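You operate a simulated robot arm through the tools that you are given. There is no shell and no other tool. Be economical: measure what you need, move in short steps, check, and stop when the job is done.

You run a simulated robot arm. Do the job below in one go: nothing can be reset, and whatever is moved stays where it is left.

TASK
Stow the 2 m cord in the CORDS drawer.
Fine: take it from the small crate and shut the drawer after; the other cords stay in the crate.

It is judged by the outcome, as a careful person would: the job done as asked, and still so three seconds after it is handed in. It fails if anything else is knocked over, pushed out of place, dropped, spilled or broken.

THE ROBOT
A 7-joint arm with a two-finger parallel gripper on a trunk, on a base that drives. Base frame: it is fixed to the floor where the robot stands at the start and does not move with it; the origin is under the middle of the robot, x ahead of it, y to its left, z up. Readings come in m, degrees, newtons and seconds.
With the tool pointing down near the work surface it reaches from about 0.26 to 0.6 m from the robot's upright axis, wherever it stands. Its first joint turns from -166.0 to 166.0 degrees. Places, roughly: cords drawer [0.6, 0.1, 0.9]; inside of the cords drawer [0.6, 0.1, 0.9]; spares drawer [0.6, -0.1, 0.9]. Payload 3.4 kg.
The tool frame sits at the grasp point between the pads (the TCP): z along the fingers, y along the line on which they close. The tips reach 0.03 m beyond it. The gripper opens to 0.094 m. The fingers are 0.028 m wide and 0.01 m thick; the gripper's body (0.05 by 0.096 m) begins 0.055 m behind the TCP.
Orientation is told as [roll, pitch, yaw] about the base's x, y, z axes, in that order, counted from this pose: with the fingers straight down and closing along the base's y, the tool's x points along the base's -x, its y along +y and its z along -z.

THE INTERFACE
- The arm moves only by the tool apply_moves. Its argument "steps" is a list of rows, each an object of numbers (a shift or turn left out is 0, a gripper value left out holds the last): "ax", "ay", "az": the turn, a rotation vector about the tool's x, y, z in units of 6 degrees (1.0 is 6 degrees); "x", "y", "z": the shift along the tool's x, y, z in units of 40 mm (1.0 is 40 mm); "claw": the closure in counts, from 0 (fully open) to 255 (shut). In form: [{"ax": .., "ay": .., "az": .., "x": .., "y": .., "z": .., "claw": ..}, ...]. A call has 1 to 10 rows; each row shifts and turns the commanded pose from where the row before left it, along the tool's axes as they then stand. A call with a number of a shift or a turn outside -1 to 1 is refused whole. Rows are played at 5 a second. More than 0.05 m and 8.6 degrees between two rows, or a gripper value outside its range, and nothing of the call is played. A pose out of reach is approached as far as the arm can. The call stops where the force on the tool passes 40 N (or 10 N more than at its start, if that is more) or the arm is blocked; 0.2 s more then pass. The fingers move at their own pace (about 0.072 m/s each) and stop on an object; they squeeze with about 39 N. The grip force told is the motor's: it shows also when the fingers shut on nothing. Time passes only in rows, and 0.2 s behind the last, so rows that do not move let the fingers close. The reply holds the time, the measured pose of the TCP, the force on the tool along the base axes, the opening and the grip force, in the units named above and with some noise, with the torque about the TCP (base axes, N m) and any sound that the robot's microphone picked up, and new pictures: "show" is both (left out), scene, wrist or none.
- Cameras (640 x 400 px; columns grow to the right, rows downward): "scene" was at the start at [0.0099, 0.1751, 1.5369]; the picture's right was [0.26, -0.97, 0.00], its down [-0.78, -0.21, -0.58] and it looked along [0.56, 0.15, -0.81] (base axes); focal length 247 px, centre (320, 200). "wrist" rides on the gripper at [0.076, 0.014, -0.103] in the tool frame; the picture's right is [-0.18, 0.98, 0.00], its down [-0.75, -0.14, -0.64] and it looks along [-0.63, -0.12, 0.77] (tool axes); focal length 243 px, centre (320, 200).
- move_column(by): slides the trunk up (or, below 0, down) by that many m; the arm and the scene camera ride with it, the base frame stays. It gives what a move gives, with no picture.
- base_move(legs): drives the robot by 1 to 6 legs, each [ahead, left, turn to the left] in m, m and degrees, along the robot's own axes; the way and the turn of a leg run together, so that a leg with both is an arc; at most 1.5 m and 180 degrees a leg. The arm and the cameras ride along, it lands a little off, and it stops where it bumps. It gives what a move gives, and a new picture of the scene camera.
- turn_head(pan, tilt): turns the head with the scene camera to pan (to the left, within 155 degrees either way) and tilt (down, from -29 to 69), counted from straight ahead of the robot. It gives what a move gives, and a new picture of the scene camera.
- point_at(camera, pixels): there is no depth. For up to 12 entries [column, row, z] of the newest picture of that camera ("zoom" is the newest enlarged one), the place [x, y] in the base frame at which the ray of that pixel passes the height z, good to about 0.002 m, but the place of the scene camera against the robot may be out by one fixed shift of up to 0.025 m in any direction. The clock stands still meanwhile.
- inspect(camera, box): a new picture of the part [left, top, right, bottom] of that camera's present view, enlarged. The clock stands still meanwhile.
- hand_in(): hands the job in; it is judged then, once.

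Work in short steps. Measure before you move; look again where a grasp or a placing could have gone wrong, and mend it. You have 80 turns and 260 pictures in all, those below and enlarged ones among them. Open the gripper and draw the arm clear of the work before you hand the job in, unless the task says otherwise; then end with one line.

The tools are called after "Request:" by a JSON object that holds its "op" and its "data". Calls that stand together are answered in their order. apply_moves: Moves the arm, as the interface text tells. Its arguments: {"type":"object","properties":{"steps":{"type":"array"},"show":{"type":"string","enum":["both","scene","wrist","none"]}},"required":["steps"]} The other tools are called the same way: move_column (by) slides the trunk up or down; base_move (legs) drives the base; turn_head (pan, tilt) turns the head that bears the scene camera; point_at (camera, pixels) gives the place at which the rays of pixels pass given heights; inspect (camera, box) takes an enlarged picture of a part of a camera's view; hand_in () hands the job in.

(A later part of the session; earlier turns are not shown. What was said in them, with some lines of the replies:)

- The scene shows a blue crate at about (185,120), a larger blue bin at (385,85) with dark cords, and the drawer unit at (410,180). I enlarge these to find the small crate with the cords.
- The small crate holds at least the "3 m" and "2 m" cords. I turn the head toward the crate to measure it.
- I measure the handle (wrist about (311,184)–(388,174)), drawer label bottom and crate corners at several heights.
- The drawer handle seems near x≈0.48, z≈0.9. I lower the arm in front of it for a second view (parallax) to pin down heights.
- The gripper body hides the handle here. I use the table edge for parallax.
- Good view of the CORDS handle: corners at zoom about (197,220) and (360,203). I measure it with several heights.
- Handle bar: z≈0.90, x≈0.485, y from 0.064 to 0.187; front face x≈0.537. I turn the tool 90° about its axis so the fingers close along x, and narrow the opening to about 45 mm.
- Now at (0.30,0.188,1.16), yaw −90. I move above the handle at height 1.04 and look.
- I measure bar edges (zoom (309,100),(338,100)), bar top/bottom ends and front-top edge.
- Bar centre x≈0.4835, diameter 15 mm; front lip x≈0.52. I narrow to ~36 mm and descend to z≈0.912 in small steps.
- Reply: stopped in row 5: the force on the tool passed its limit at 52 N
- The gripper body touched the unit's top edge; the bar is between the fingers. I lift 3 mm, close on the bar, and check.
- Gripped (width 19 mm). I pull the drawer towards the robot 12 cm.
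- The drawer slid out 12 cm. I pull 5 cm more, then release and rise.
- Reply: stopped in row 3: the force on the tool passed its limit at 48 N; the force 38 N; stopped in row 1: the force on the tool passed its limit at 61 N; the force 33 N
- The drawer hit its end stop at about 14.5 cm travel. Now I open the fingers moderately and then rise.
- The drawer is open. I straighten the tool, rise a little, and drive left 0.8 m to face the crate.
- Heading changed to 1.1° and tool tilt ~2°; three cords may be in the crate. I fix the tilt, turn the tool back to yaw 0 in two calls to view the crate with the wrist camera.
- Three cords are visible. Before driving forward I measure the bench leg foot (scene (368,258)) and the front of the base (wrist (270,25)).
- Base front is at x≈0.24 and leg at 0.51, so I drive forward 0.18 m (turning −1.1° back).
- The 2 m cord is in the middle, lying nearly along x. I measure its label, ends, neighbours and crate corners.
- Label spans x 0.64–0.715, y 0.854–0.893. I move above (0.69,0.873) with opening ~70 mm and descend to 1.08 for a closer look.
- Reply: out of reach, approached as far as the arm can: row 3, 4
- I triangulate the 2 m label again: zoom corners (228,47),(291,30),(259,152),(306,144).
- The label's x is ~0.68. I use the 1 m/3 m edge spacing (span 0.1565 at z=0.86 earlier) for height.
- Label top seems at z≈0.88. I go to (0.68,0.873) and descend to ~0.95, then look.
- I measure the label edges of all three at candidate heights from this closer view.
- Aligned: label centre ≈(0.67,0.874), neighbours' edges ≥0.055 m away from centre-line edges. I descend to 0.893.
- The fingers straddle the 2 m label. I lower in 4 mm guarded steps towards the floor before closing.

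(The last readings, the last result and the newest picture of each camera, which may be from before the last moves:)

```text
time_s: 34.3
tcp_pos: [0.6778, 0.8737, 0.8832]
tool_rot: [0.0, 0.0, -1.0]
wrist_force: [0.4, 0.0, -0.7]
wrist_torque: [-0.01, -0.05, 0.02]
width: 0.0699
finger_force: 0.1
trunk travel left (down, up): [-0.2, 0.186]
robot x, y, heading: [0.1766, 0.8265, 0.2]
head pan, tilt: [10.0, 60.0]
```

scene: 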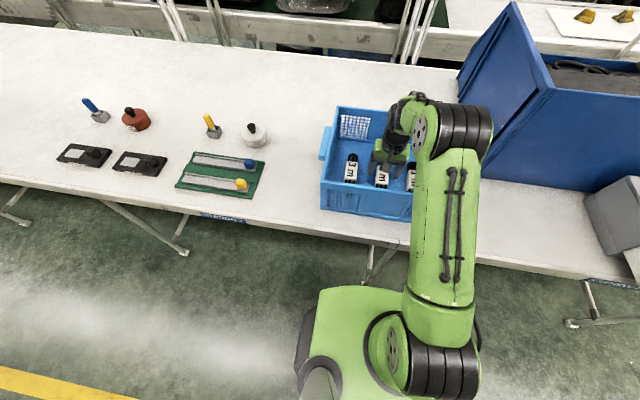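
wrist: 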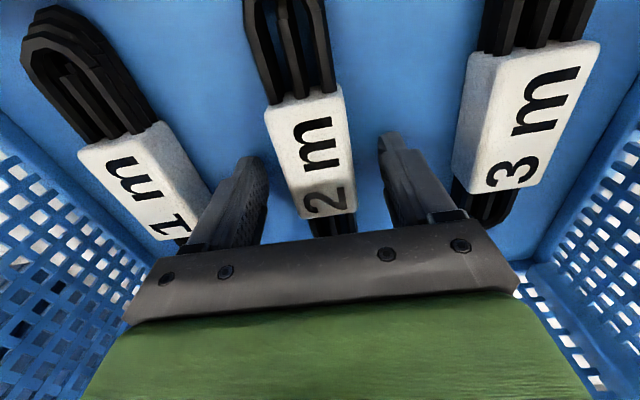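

Still no contact; I go two more 4 mm steps, then close.

Request:
{"op": "apply_moves", "data": {"steps": [{"z": 0.1}, {"z": 0.1}, {}], "show": "none"}}

Request:
{"op": "apply_moves", "data": {"steps": [{"claw": 255}, {}, {}, {}], "show": "wrist"}}

```text
time_s: 35.1
tcp_pos: [0.6776, 0.8751, 0.8777]
tool_rot: [0.1, -0.4, -1.0]
wrist_force: [1.4, 0.1, 30.1]
wrist_torque: [-0.91, 0.38, 0.04]
width: 0.0701
finger_force: 0.0
trunk travel left (down, up): [-0.2, 0.186]
robot x, y, heading: [0.1749, 0.8224, 0.2]
head pan, tilt: [10.0, 60.0]
```

```text
time_s: 35.8
tcp_pos: [0.6788, 0.8729, 0.8784]
tool_rot: [-0.2, -0.5, -1.1]
wrist_force: [-1.5, -2.2, 14.6]
wrist_torque: [0.25, 0.75, 0.13]
width: 0.0418
finger_force: 39.3
trunk travel left (down, up): [-0.2, 0.186]
robot x, y, heading: [0.1708, 0.8251, 0.1]
head pan, tilt: [10.0, 60.0]
stopped in row 3: the force on the tool passed its limit at 40 N (the readings are from after the stop); the commanded pose is now the measured one
```

wrist: 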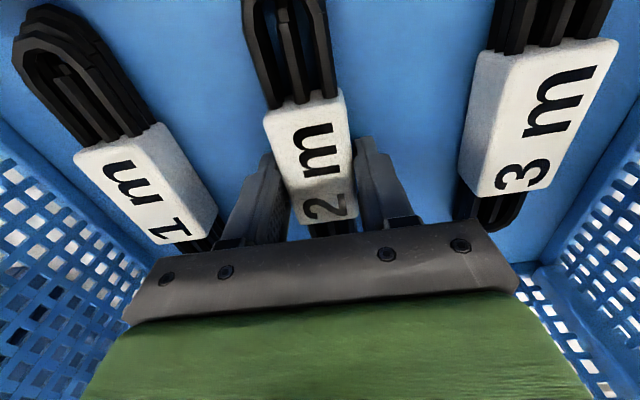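

Floor touched (tips ≈0.848) and the cord is gripped (width 42 mm). I lift straight up.

Request:
{"op": "apply_moves", "data": {"steps": [{"z": -0.4}, {"z": -0.6}, {"z": -0.8}, {"z": -0.8}, {"z": -0.8}, {"z": -0.8}], "show": "both"}}

```text
time_s: 37.2
tcp_pos: [0.6771, 0.8744, 1.0433]
tool_rot: [0.1, -0.2, -1.0]
wrist_force: [-0.2, 0.6, -1.7]
wrist_torque: [-0.01, -0.03, -0.05]
width: 0.0418
finger_force: 39.5
trunk travel left (down, up): [-0.2, 0.186]
robot x, y, heading: [0.1727, 0.8222, 0.2]
head pan, tilt: [10.0, 60.0]
```

scene: 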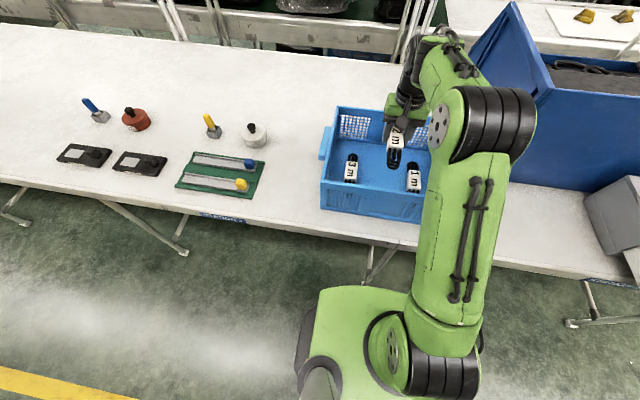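
wrist: 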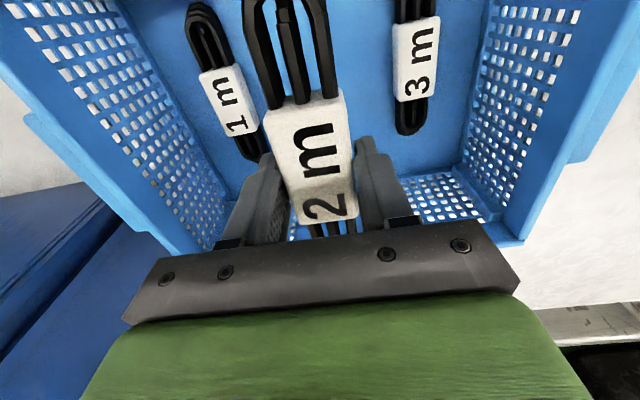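

The 2 m cord is held; 1 m and 3 m stay put. I raise further and draw back over the crate's front rim.

Request:
{"op": "apply_moves", "data": {"steps": [{"z": -1}, {"z": -1, "x": 0.5}, {"z": -0.5, "x": 1}, {"x": 1}, {"x": 1}, {"x": 1}, {"x": 1}], "show": "none"}}

Request:
{"op": "base_move", "data": {"legs": [[-0.18, 0, 0]]}}

```text
time_s: 38.8
tcp_pos: [0.4531, 0.8761, 1.1456]
tool_rot: [0.0, -0.3, -1.2]
wrist_force: [-1.1, 0.0, -2.0]
wrist_torque: [0.01, -0.02, -0.01]
width: 0.0418
finger_force: 39.3
trunk travel left (down, up): [-0.2, 0.186]
robot x, y, heading: [0.1714, 0.8278, 0.0]
head pan, tilt: [10.0, 60.0]
```

```text
time_s: 40.3
tcp_pos: [0.2691, 0.8763, 1.1445]
tool_rot: [-0.1, -0.3, -0.8]
wrist_force: [-0.7, 0.1, -1.9]
wrist_torque: [0.03, -0.03, 0.04]
width: 0.0418
finger_force: 39.1
trunk travel left (down, up): [-0.2, 0.186]
robot x, y, heading: [-0.0117, 0.8266, 0.6]
head pan, tilt: [10.0, 60.0]
```

scene: 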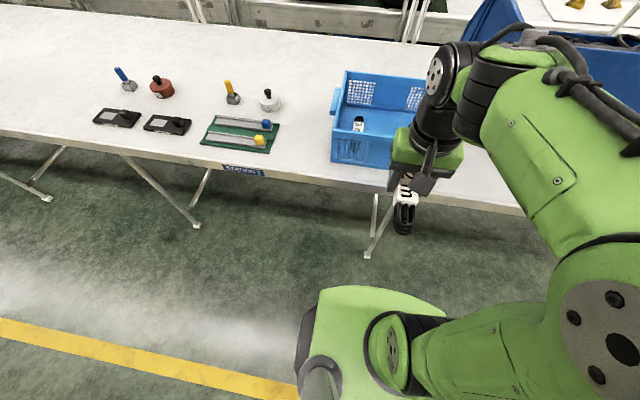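

Now I drive right ~0.81 m back to the drawer, correcting heading, then rotate the tool to yaw −90 so the cord lies along the drawer's width.

Request:
{"op": "base_move", "data": {"legs": [[0, -0.8, -0.6]]}}

Request:
{"op": "apply_moves", "data": {"steps": [{"az": 1}, {"az": 1}, {"az": 1}, {"az": 1}, {"az": 1}, {"az": 1}, {"az": 1}, {"az": 1}], "show": "none"}}

Request:
{"op": "apply_moves", "data": {"steps": [{"az": 1}, {"az": 1}, {"az": 1}, {"az": 1}, {"az": 1}, {"az": 1}, {"az": 0.8}], "show": "both"}}

```text
time_s: 44.6
tcp_pos: [0.2685, 0.0616, 1.1445]
tool_rot: [-0.1, -0.3, -2.1]
wrist_force: [0.0, 0.3, -1.5]
wrist_torque: [0.03, 0.0, 0.03]
width: 0.042
finger_force: 38.8
trunk travel left (down, up): [-0.2, 0.186]
robot x, y, heading: [-0.0158, 0.0171, -0.8]
head pan, tilt: [10.0, 60.0]
```

scene: 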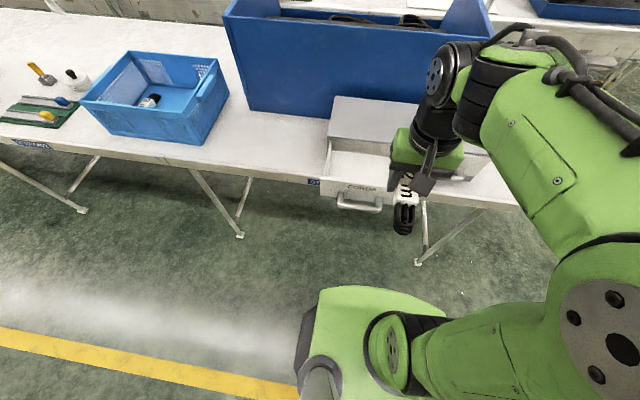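

```text
time_s: 46.4
tcp_pos: [0.2691, 0.0621, 1.1449]
tool_rot: [0.2, -0.2, -50.2]
wrist_force: [0.4, -0.7, -2.0]
wrist_torque: [-0.03, 0.0, 0.05]
width: 0.0419
finger_force: 39.4
trunk travel left (down, up): [-0.2, 0.186]
robot x, y, heading: [-0.0134, 0.0141, -0.8]
head pan, tilt: [10.0, 60.0]
```

```text
time_s: 48.0
tcp_pos: [0.2696, 0.0611, 1.1439]
tool_rot: [0.2, 0.0, -91.0]
wrist_force: [0.6, 0.8, -1.3]
wrist_torque: [0.01, -0.04, 0.0]
width: 0.0419
finger_force: 38.4
trunk travel left (down, up): [-0.2, 0.186]
robot x, y, heading: [-0.0152, 0.0184, -0.7]
head pan, tilt: [10.0, 60.0]
```

scene: 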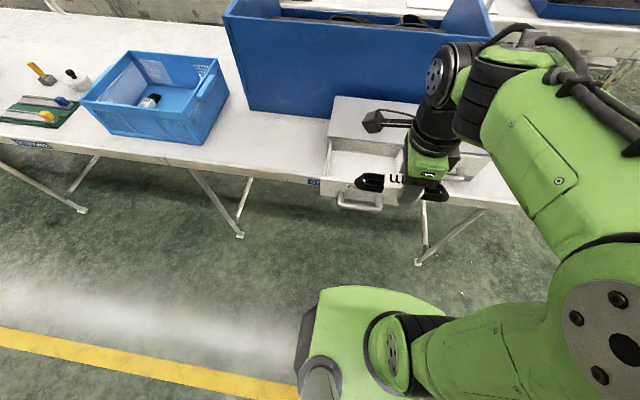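
wrist: 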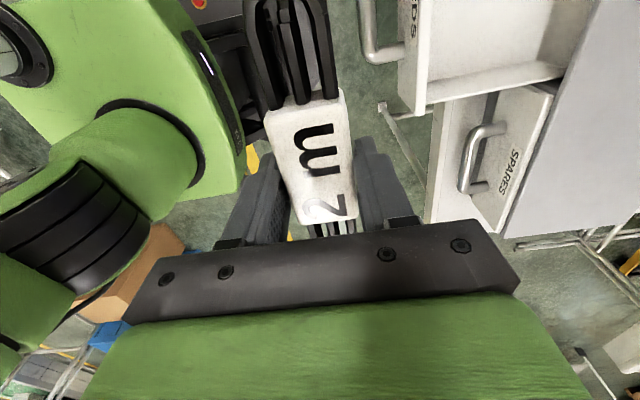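

I move over the open drawer (x≈0.455, y≈0.112) at the same height and check with the wrist view.

Request:
{"op": "apply_moves", "data": {"steps": [{"az": -0.15, "x": 0.65}, {"x": 0.62}, {"y": 1}, {"y": 1}, {"y": 1}, {"y": 1}, {"y": 0.62}], "show": "both"}}

Request:
{"op": "inspect", "data": {"camera": "scene", "box": [300, 80, 520, 230]}}

```text
time_s: 49.6
tcp_pos: [0.4559, 0.1136, 1.1411]
tool_rot: [0.1, 0.0, -90.0]
wrist_force: [-0.2, -0.6, -1.8]
wrist_torque: [-0.01, 0.02, -0.02]
width: 0.042
finger_force: 39.1
trunk travel left (down, up): [-0.2, 0.186]
robot x, y, heading: [-0.0127, 0.018, -0.3]
head pan, tilt: [10.0, 60.0]
```

scene: 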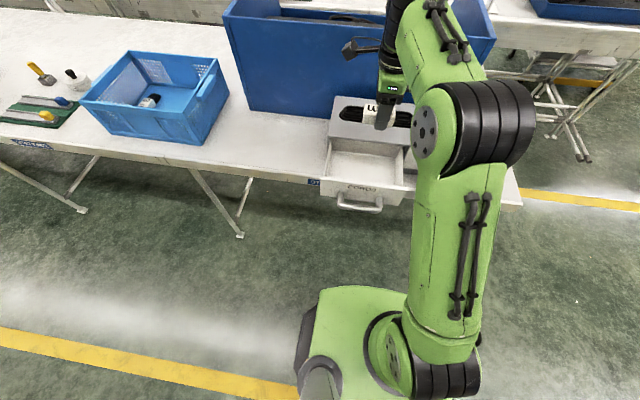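
wrist: 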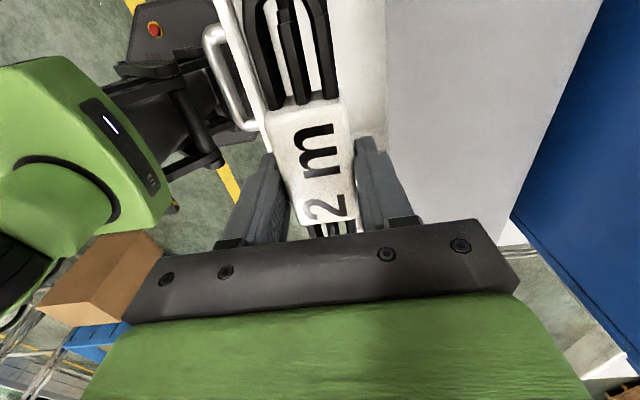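

```text
2.67 times, centred on (410, 155) of scene
```

zoom: 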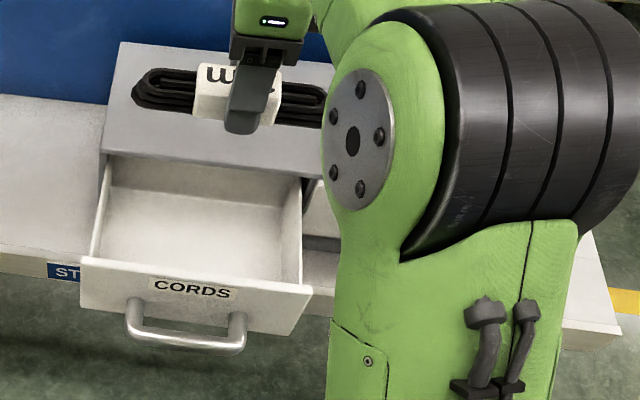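

I measure drawer walls: zoom left wall (95,258), right (302,285), unit front edge; and in wrist the unit edge (386,90).

Request:
{"op": "point_at", "data": {"camera": "zoom", "pixels": [[97, 256, 0.94], [300, 284, 0.94], [80, 260, 0.94], [311, 290, 0.94], [106, 150, 0.97], [300, 177, 0.97]]}}

Request:
{"op": "point_at", "data": {"camera": "wrist", "pixels": [[386, 90, 0.97], [386, 20, 0.97], [245, 60, 0.94], [232, 20, 0.94], [218, 20, 0.94], [262, 120, 0.94]]}}

Request:
{"op": "inspect", "data": {"camera": "wrist", "box": [180, 0, 420, 160]}}

```text
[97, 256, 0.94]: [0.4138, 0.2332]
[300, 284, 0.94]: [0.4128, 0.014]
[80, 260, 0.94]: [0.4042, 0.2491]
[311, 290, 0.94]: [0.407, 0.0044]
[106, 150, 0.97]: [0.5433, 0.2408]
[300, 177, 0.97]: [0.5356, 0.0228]
```

```text
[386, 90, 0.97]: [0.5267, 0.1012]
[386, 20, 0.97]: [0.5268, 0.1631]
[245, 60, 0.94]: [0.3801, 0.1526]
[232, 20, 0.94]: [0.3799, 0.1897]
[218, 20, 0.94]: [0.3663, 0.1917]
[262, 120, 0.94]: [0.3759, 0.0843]
```

```text
2.50 times, centred on (300, 80) of wrist
```

zoom: 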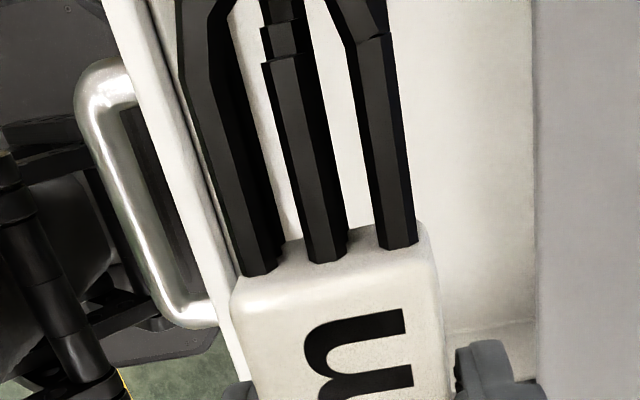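

Opening: x≈0.39–0.527, y≈0.01–0.235; cord will span y 0.04–0.21 at x≈0.456, so it fits. I descend to ~0.96 first.

Request:
{"op": "apply_moves", "data": {"steps": [{"z": 0.9}, {"z": 0.9}, {"z": 0.9}, {"z": 0.9}, {"z": 0.9}], "show": "both"}}

Request:
{"op": "inspect", "data": {"camera": "scene", "box": [300, 80, 520, 230]}}

```text
time_s: 50.8
tcp_pos: [0.4559, 0.1131, 0.9637]
tool_rot: [0.3, 0.0, -89.9]
wrist_force: [-0.9, -0.3, -2.0]
wrist_torque: [-0.03, 0.06, 0.01]
width: 0.0418
finger_force: 39.4
trunk travel left (down, up): [-0.2, 0.186]
robot x, y, heading: [-0.0164, 0.0127, -1.0]
head pan, tilt: [10.0, 60.0]
```

scene: 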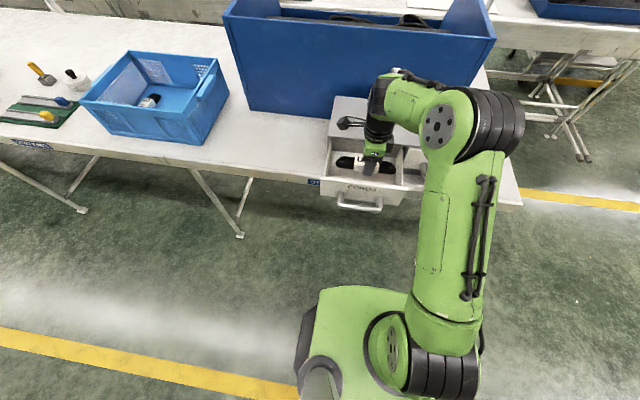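
wrist: 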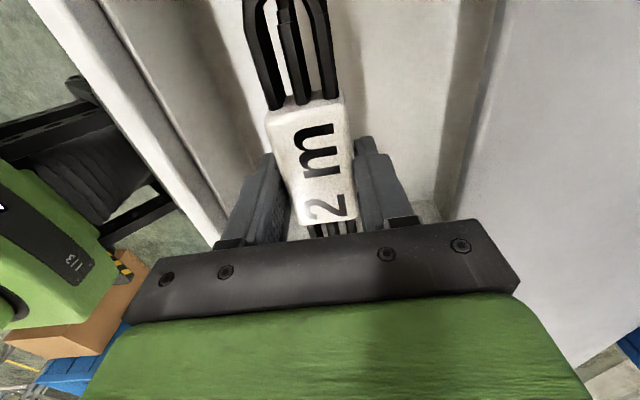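

```text
2.67 times, centred on (410, 155) of scene
```

zoom: 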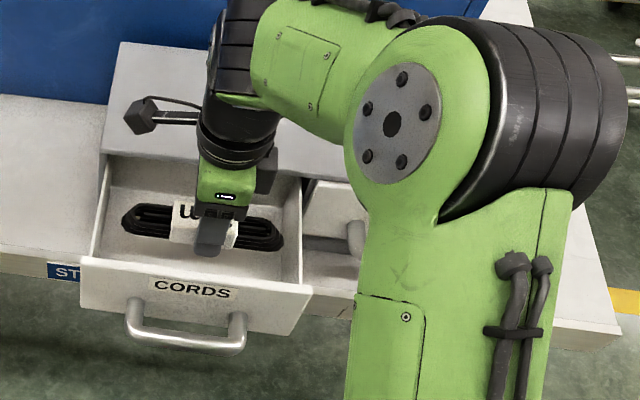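

Well centred between the walls. I lower in small guarded steps until touching the drawer floor.

Request:
{"op": "apply_moves", "data": {"steps": [{"z": 0.5}, {"z": 0.4}, {"z": 0.3}, {"z": 0.2}, {"z": 0.15}, {"z": 0.15}], "show": "wrist"}}

```text
time_s: 52.0
tcp_pos: [0.4593, 0.1133, 0.914]
tool_rot: [1.2, 0.1, -90.1]
wrist_force: [-1.0, -1.6, 21.5]
wrist_torque: [-0.66, 0.62, 0.26]
width: 0.0417
finger_force: 38.6
trunk travel left (down, up): [-0.2, 0.186]
robot x, y, heading: [-0.0172, 0.0172, -1.1]
head pan, tilt: [10.0, 60.0]
stopped in row 5: the force on the tool passed its limit at 50 N (the readings are from after the stop); the commanded pose is now the measured one
```

wrist: 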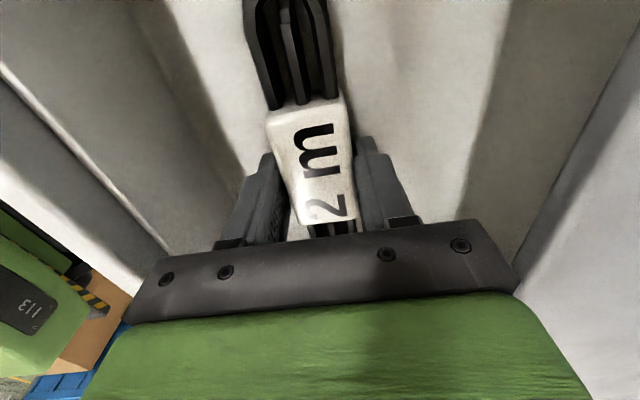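

Contact at TCP 0.914 (fingertips ≈0.884, drawer floor). I lift 2 mm, open to ~66 mm and look.

Request:
{"op": "apply_moves", "data": {"steps": [{"z": -0.05}, {"claw": 78}, {}, {}], "show": "none"}}

Request:
{"op": "apply_moves", "data": {"steps": [{"z": -0.5}, {"z": -1}, {"z": -1}, {"z": -1}, {"z": -1}], "show": "both"}}

Request:
{"op": "inspect", "data": {"camera": "scene", "box": [300, 80, 520, 230]}}

```text
time_s: 53.0
tcp_pos: [0.4612, 0.1128, 0.9137]
tool_rot: [1.1, 0.1, -90.1]
wrist_force: [17.6, -1.1, 21.1]
wrist_torque: [-0.19, 0.24, 0.11]
width: 0.0553
finger_force: 0.1
trunk travel left (down, up): [-0.2, 0.186]
robot x, y, heading: [-0.0125, 0.0181, -0.8]
head pan, tilt: [10.0, 60.0]
```

```text
time_s: 54.2
tcp_pos: [0.4561, 0.1151, 1.0953]
tool_rot: [0.9, 0.2, -90.0]
wrist_force: [-0.3, -0.7, 0.5]
wrist_torque: [0.03, 0.05, 0.02]
width: 0.0652
finger_force: 0.1
trunk travel left (down, up): [-0.2, 0.186]
robot x, y, heading: [-0.016, 0.0174, -0.7]
head pan, tilt: [10.0, 60.0]
```

scene: 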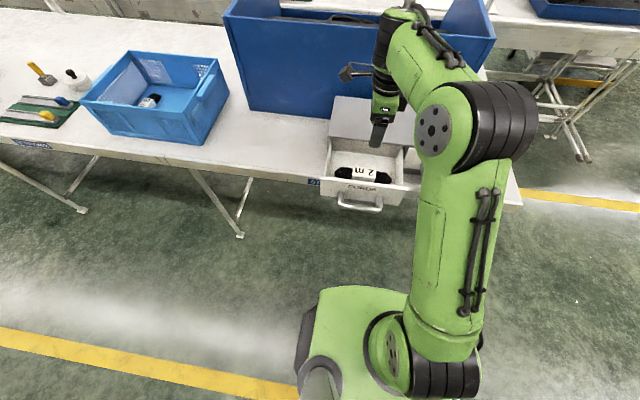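
wrist: 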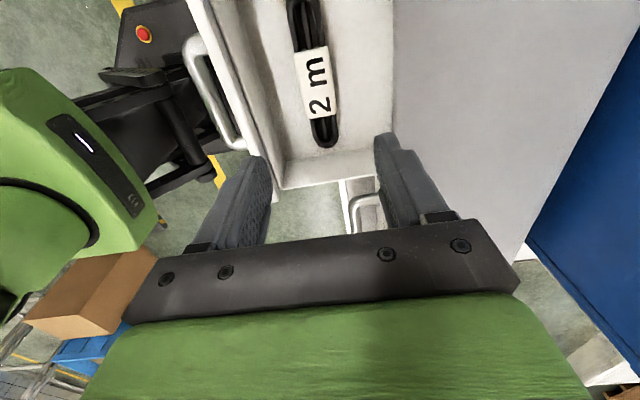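

```text
2.67 times, centred on (410, 155) of scene
```

zoom: 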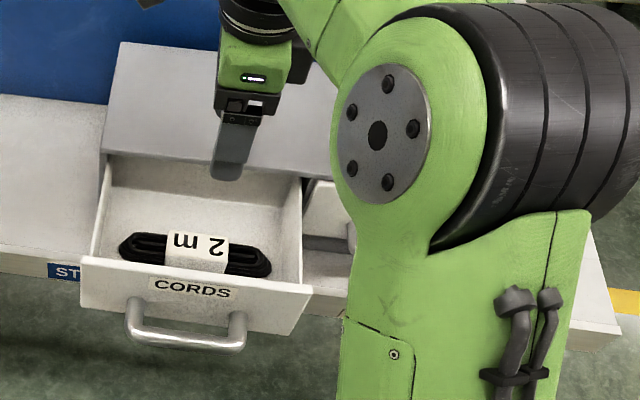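

The 2 m cord lies flat in the drawer. I close the fingers and move in front of the handle (x≈0.295, y≈0.125), still high.

Request:
{"op": "apply_moves", "data": {"steps": [{"y": -1, "ax": 0.15, "claw": 255}, {"y": -1}, {"y": -1}, {"y": -1, "x": 0.25}, {"z": 1}, {"z": 1}], "show": "both"}}

```text
time_s: 55.6
tcp_pos: [0.2933, 0.123, 1.0164]
tool_rot: [0.0, 0.2, -90.0]
wrist_force: [0.5, -0.6, -0.5]
wrist_torque: [-0.03, 0.02, -0.01]
width: 0.0
finger_force: 32.9
trunk travel left (down, up): [-0.2, 0.186]
robot x, y, heading: [-0.0143, 0.0182, -0.9]
head pan, tilt: [10.0, 60.0]
```

scene: 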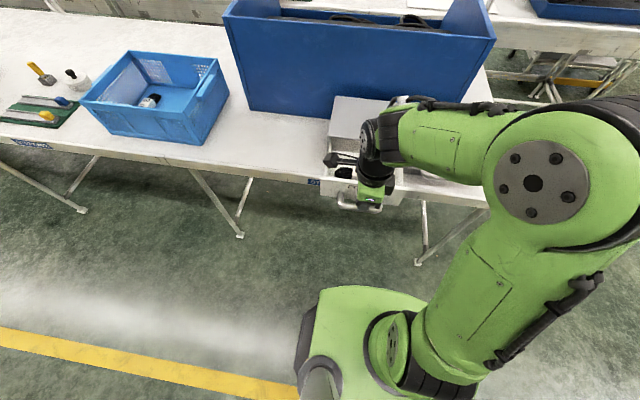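
wrist: 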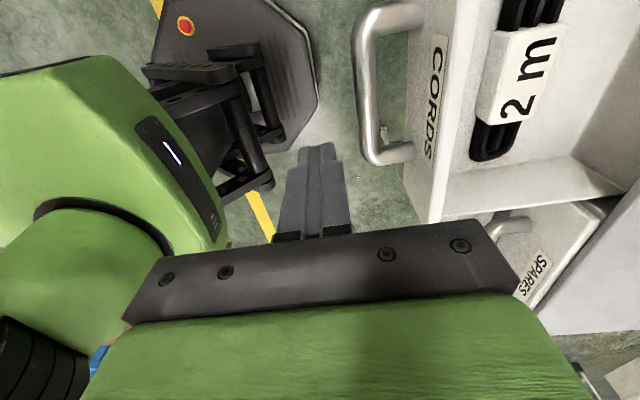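

Fingers are in front of the handle, clear of it. I descend to z≈0.915 and push forward 12 cm.

Request:
{"op": "apply_moves", "data": {"steps": [{"z": 1}, {"z": 1}, {"z": 0.5}], "show": "none"}}

Request:
{"op": "apply_moves", "data": {"steps": [{"y": 0.5}, {"y": 0.4}, {"y": 0.4}, {"y": 0.4}, {"y": 0.4}, {"y": 0.4}, {"y": 0.4}], "show": "both"}}

```text
time_s: 56.4
tcp_pos: [0.2971, 0.124, 0.915]
tool_rot: [0.0, 0.1, -90.0]
wrist_force: [0.5, 0.1, -0.1]
wrist_torque: [-0.04, 0.0, -0.01]
width: 0.0
finger_force: 32.8
trunk travel left (down, up): [-0.2, 0.186]
robot x, y, heading: [-0.0138, 0.0167, -0.9]
head pan, tilt: [10.0, 60.0]
```

```text
time_s: 58.0
tcp_pos: [0.4117, 0.1241, 0.9138]
tool_rot: [0.0, 0.0, -90.1]
wrist_force: [0.0, 0.6, -0.6]
wrist_torque: [0.02, 0.03, -0.01]
width: 0.0
finger_force: 33.2
trunk travel left (down, up): [-0.2, 0.186]
robot x, y, heading: [-0.0147, 0.0144, -0.7]
head pan, tilt: [10.0, 60.0]
```

scene: 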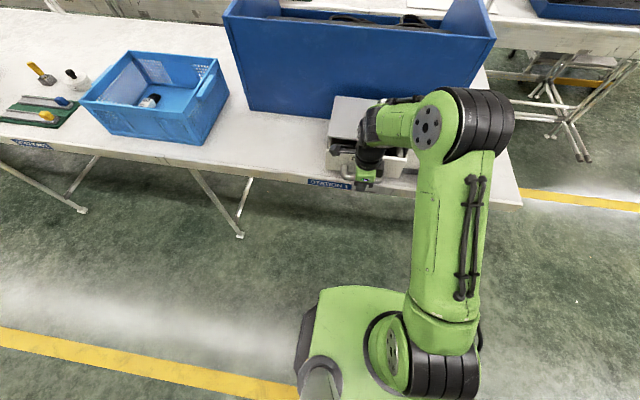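
wrist: 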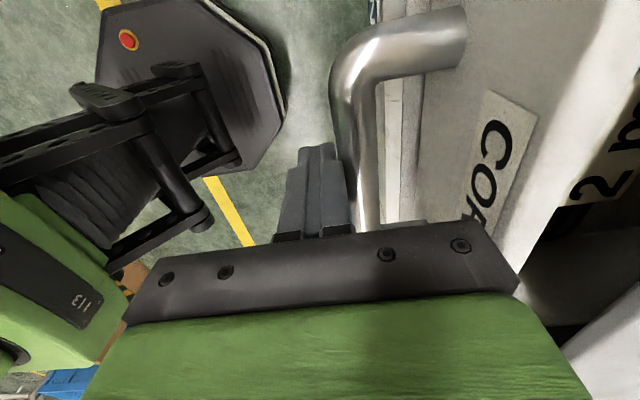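

The drawer is sliding in. I continue in small steps until it meets its stop (expected TCP x≈0.465).

Request:
{"op": "apply_moves", "data": {"steps": [{"y": 0.4}, {"y": 0.4}, {"y": 0.25}, {"y": 0.2}, {"y": 0.15}, {"y": 0.1}], "show": "both"}}

Request:
{"op": "inspect", "data": {"camera": "scene", "box": [300, 80, 460, 220]}}

```text
time_s: 59.2
tcp_pos: [0.4581, 0.1234, 0.9125]
tool_rot: [-1.1, 0.0, -89.9]
wrist_force: [-17.6, -2.3, 15.8]
wrist_torque: [-0.19, -0.22, -0.25]
width: 0.0
finger_force: 32.9
trunk travel left (down, up): [-0.2, 0.186]
robot x, y, heading: [-0.0102, 0.016, -0.9]
head pan, tilt: [10.0, 60.0]
stopped in row 6: the force on the tool passed its limit at 43 N (the readings are from after the stop); the commanded pose is now the measured one
```

scene: 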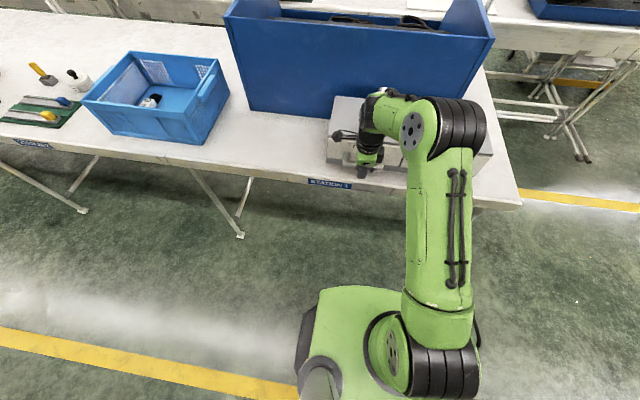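
wrist: 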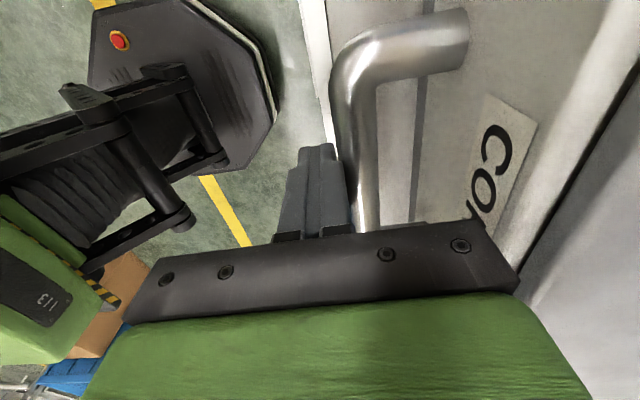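

```text
2.86 times, centred on (380, 150) of scene
```

zoom: 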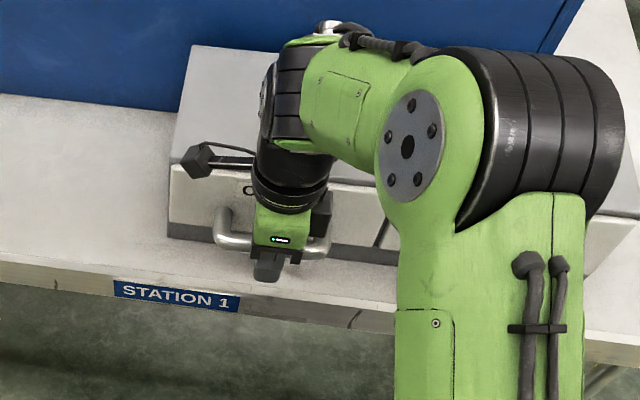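

It stopped with 43 N; I back off, rise and compare the handle position with the original (bar x 0.476–0.491).

Request:
{"op": "apply_moves", "data": {"steps": [{"y": -0.8, "ax": -0.18}, {"y": -1}, {"z": -1}, {"z": -1}, {"z": -1}, {"y": 0.8}, {"y": 0.8}], "show": "wrist"}}

Request:
{"op": "inspect", "data": {"camera": "wrist", "box": [240, 0, 480, 200]}}

Request:
{"op": "inspect", "data": {"camera": "scene", "box": [300, 80, 460, 220]}}

```text
time_s: 60.8
tcp_pos: [0.4559, 0.1227, 1.0284]
tool_rot: [-0.1, -0.1, -89.9]
wrist_force: [0.2, -0.1, 1.6]
wrist_torque: [-0.02, 0.04, 0.01]
width: 0.0
finger_force: 33.0
trunk travel left (down, up): [-0.2, 0.186]
robot x, y, heading: [-0.0108, 0.0128, -0.7]
head pan, tilt: [10.0, 60.0]
```

wrist: 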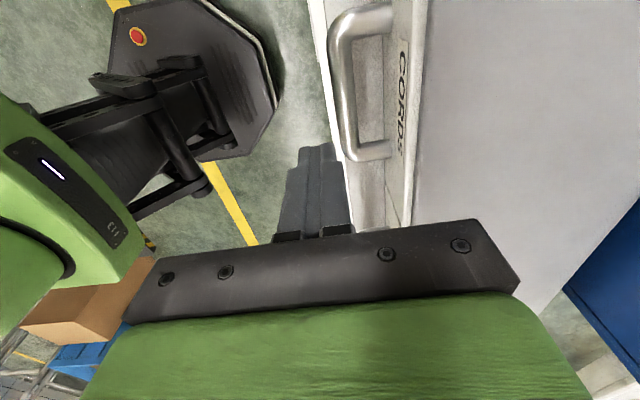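

```text
2.00 times, centred on (360, 100) of wrist
```

zoom: 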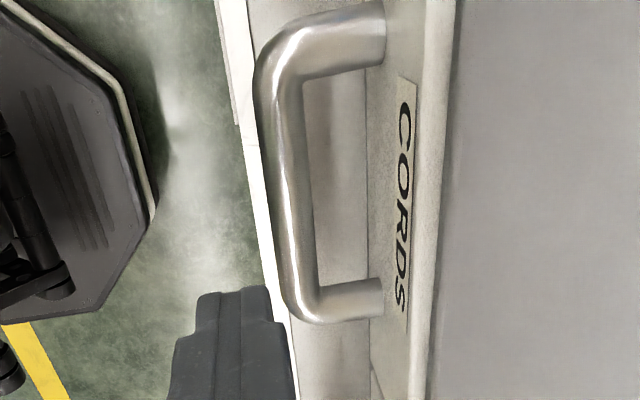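

```text
2.86 times, centred on (380, 150) of scene
```

zoom: 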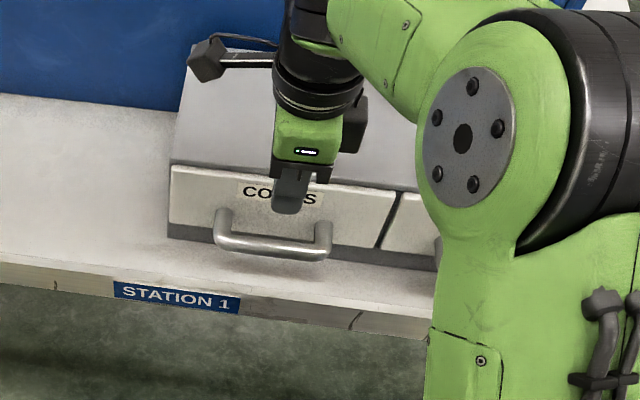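

I measure the bar edges in the wrist picture (334,75),(352,75) and the front lip/SPARES alignment.

Request:
{"op": "point_at", "data": {"camera": "wrist", "pixels": [[334, 75, 0.9], [352, 75, 0.9], [411, 75, 0.95], [426, 75, 0.97], [404, 215, 0.95], [413, 215, 0.97]]}}

Request:
{"op": "apply_moves", "data": {"steps": [{"z": -1}, {"z": -1}, {"y": -1}, {"y": -1}, {"y": -1, "claw": 0}, {"x": -1}, {"x": -1}], "show": "both"}}

Request:
{"op": "inspect", "data": {"camera": "wrist", "box": [340, 0, 640, 220]}}

```text
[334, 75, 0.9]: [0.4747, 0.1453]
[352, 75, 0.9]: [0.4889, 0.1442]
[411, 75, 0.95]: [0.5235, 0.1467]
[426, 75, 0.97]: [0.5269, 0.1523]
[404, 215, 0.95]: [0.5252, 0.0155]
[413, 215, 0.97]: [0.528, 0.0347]
```

```text
time_s: 62.4
tcp_pos: [0.3376, 0.0479, 1.1097]
tool_rot: [0.0, -0.1, -89.8]
wrist_force: [0.3, 0.6, 0.6]
wrist_torque: [0.01, -0.02, 0.0]
width: 0.0937
finger_force: 0.0
trunk travel left (down, up): [-0.2, 0.186]
robot x, y, heading: [-0.0141, 0.0133, -0.8]
head pan, tilt: [10.0, 60.0]
```

scene: 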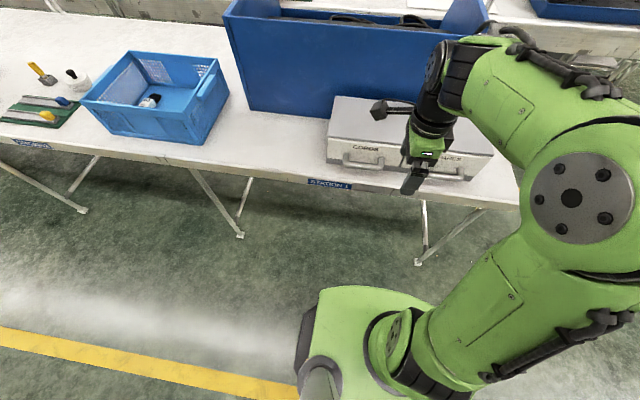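
wrist: 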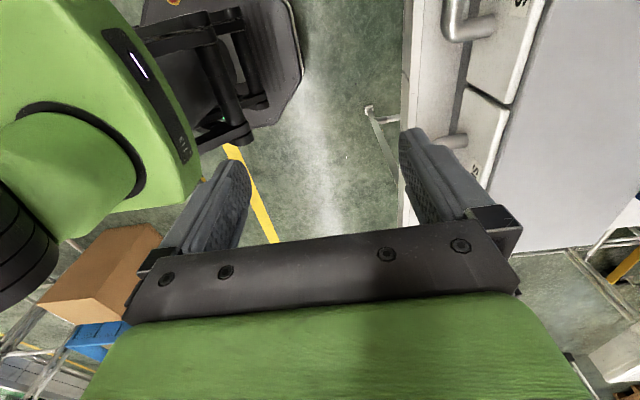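

```text
1.82 times, centred on (490, 110) of wrist
```

zoom: 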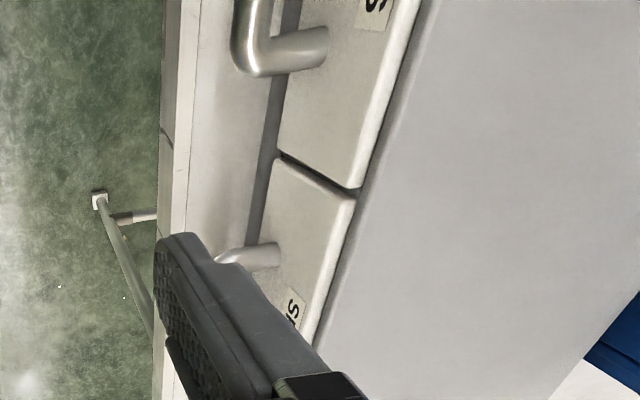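

The CORDS front is flush with SPARES, and its handle is within 2 mm of where it started. The crate has not moved, the gripper is open and the arm is clear, so I hand the job in.

Request:
{"op": "hand_in", "data": {}}

```text
The job is handed in.
```

The 2 m cord is in the CORDS drawer and the drawer is shut; I left the 1 m and 3 m cords in the small crate.
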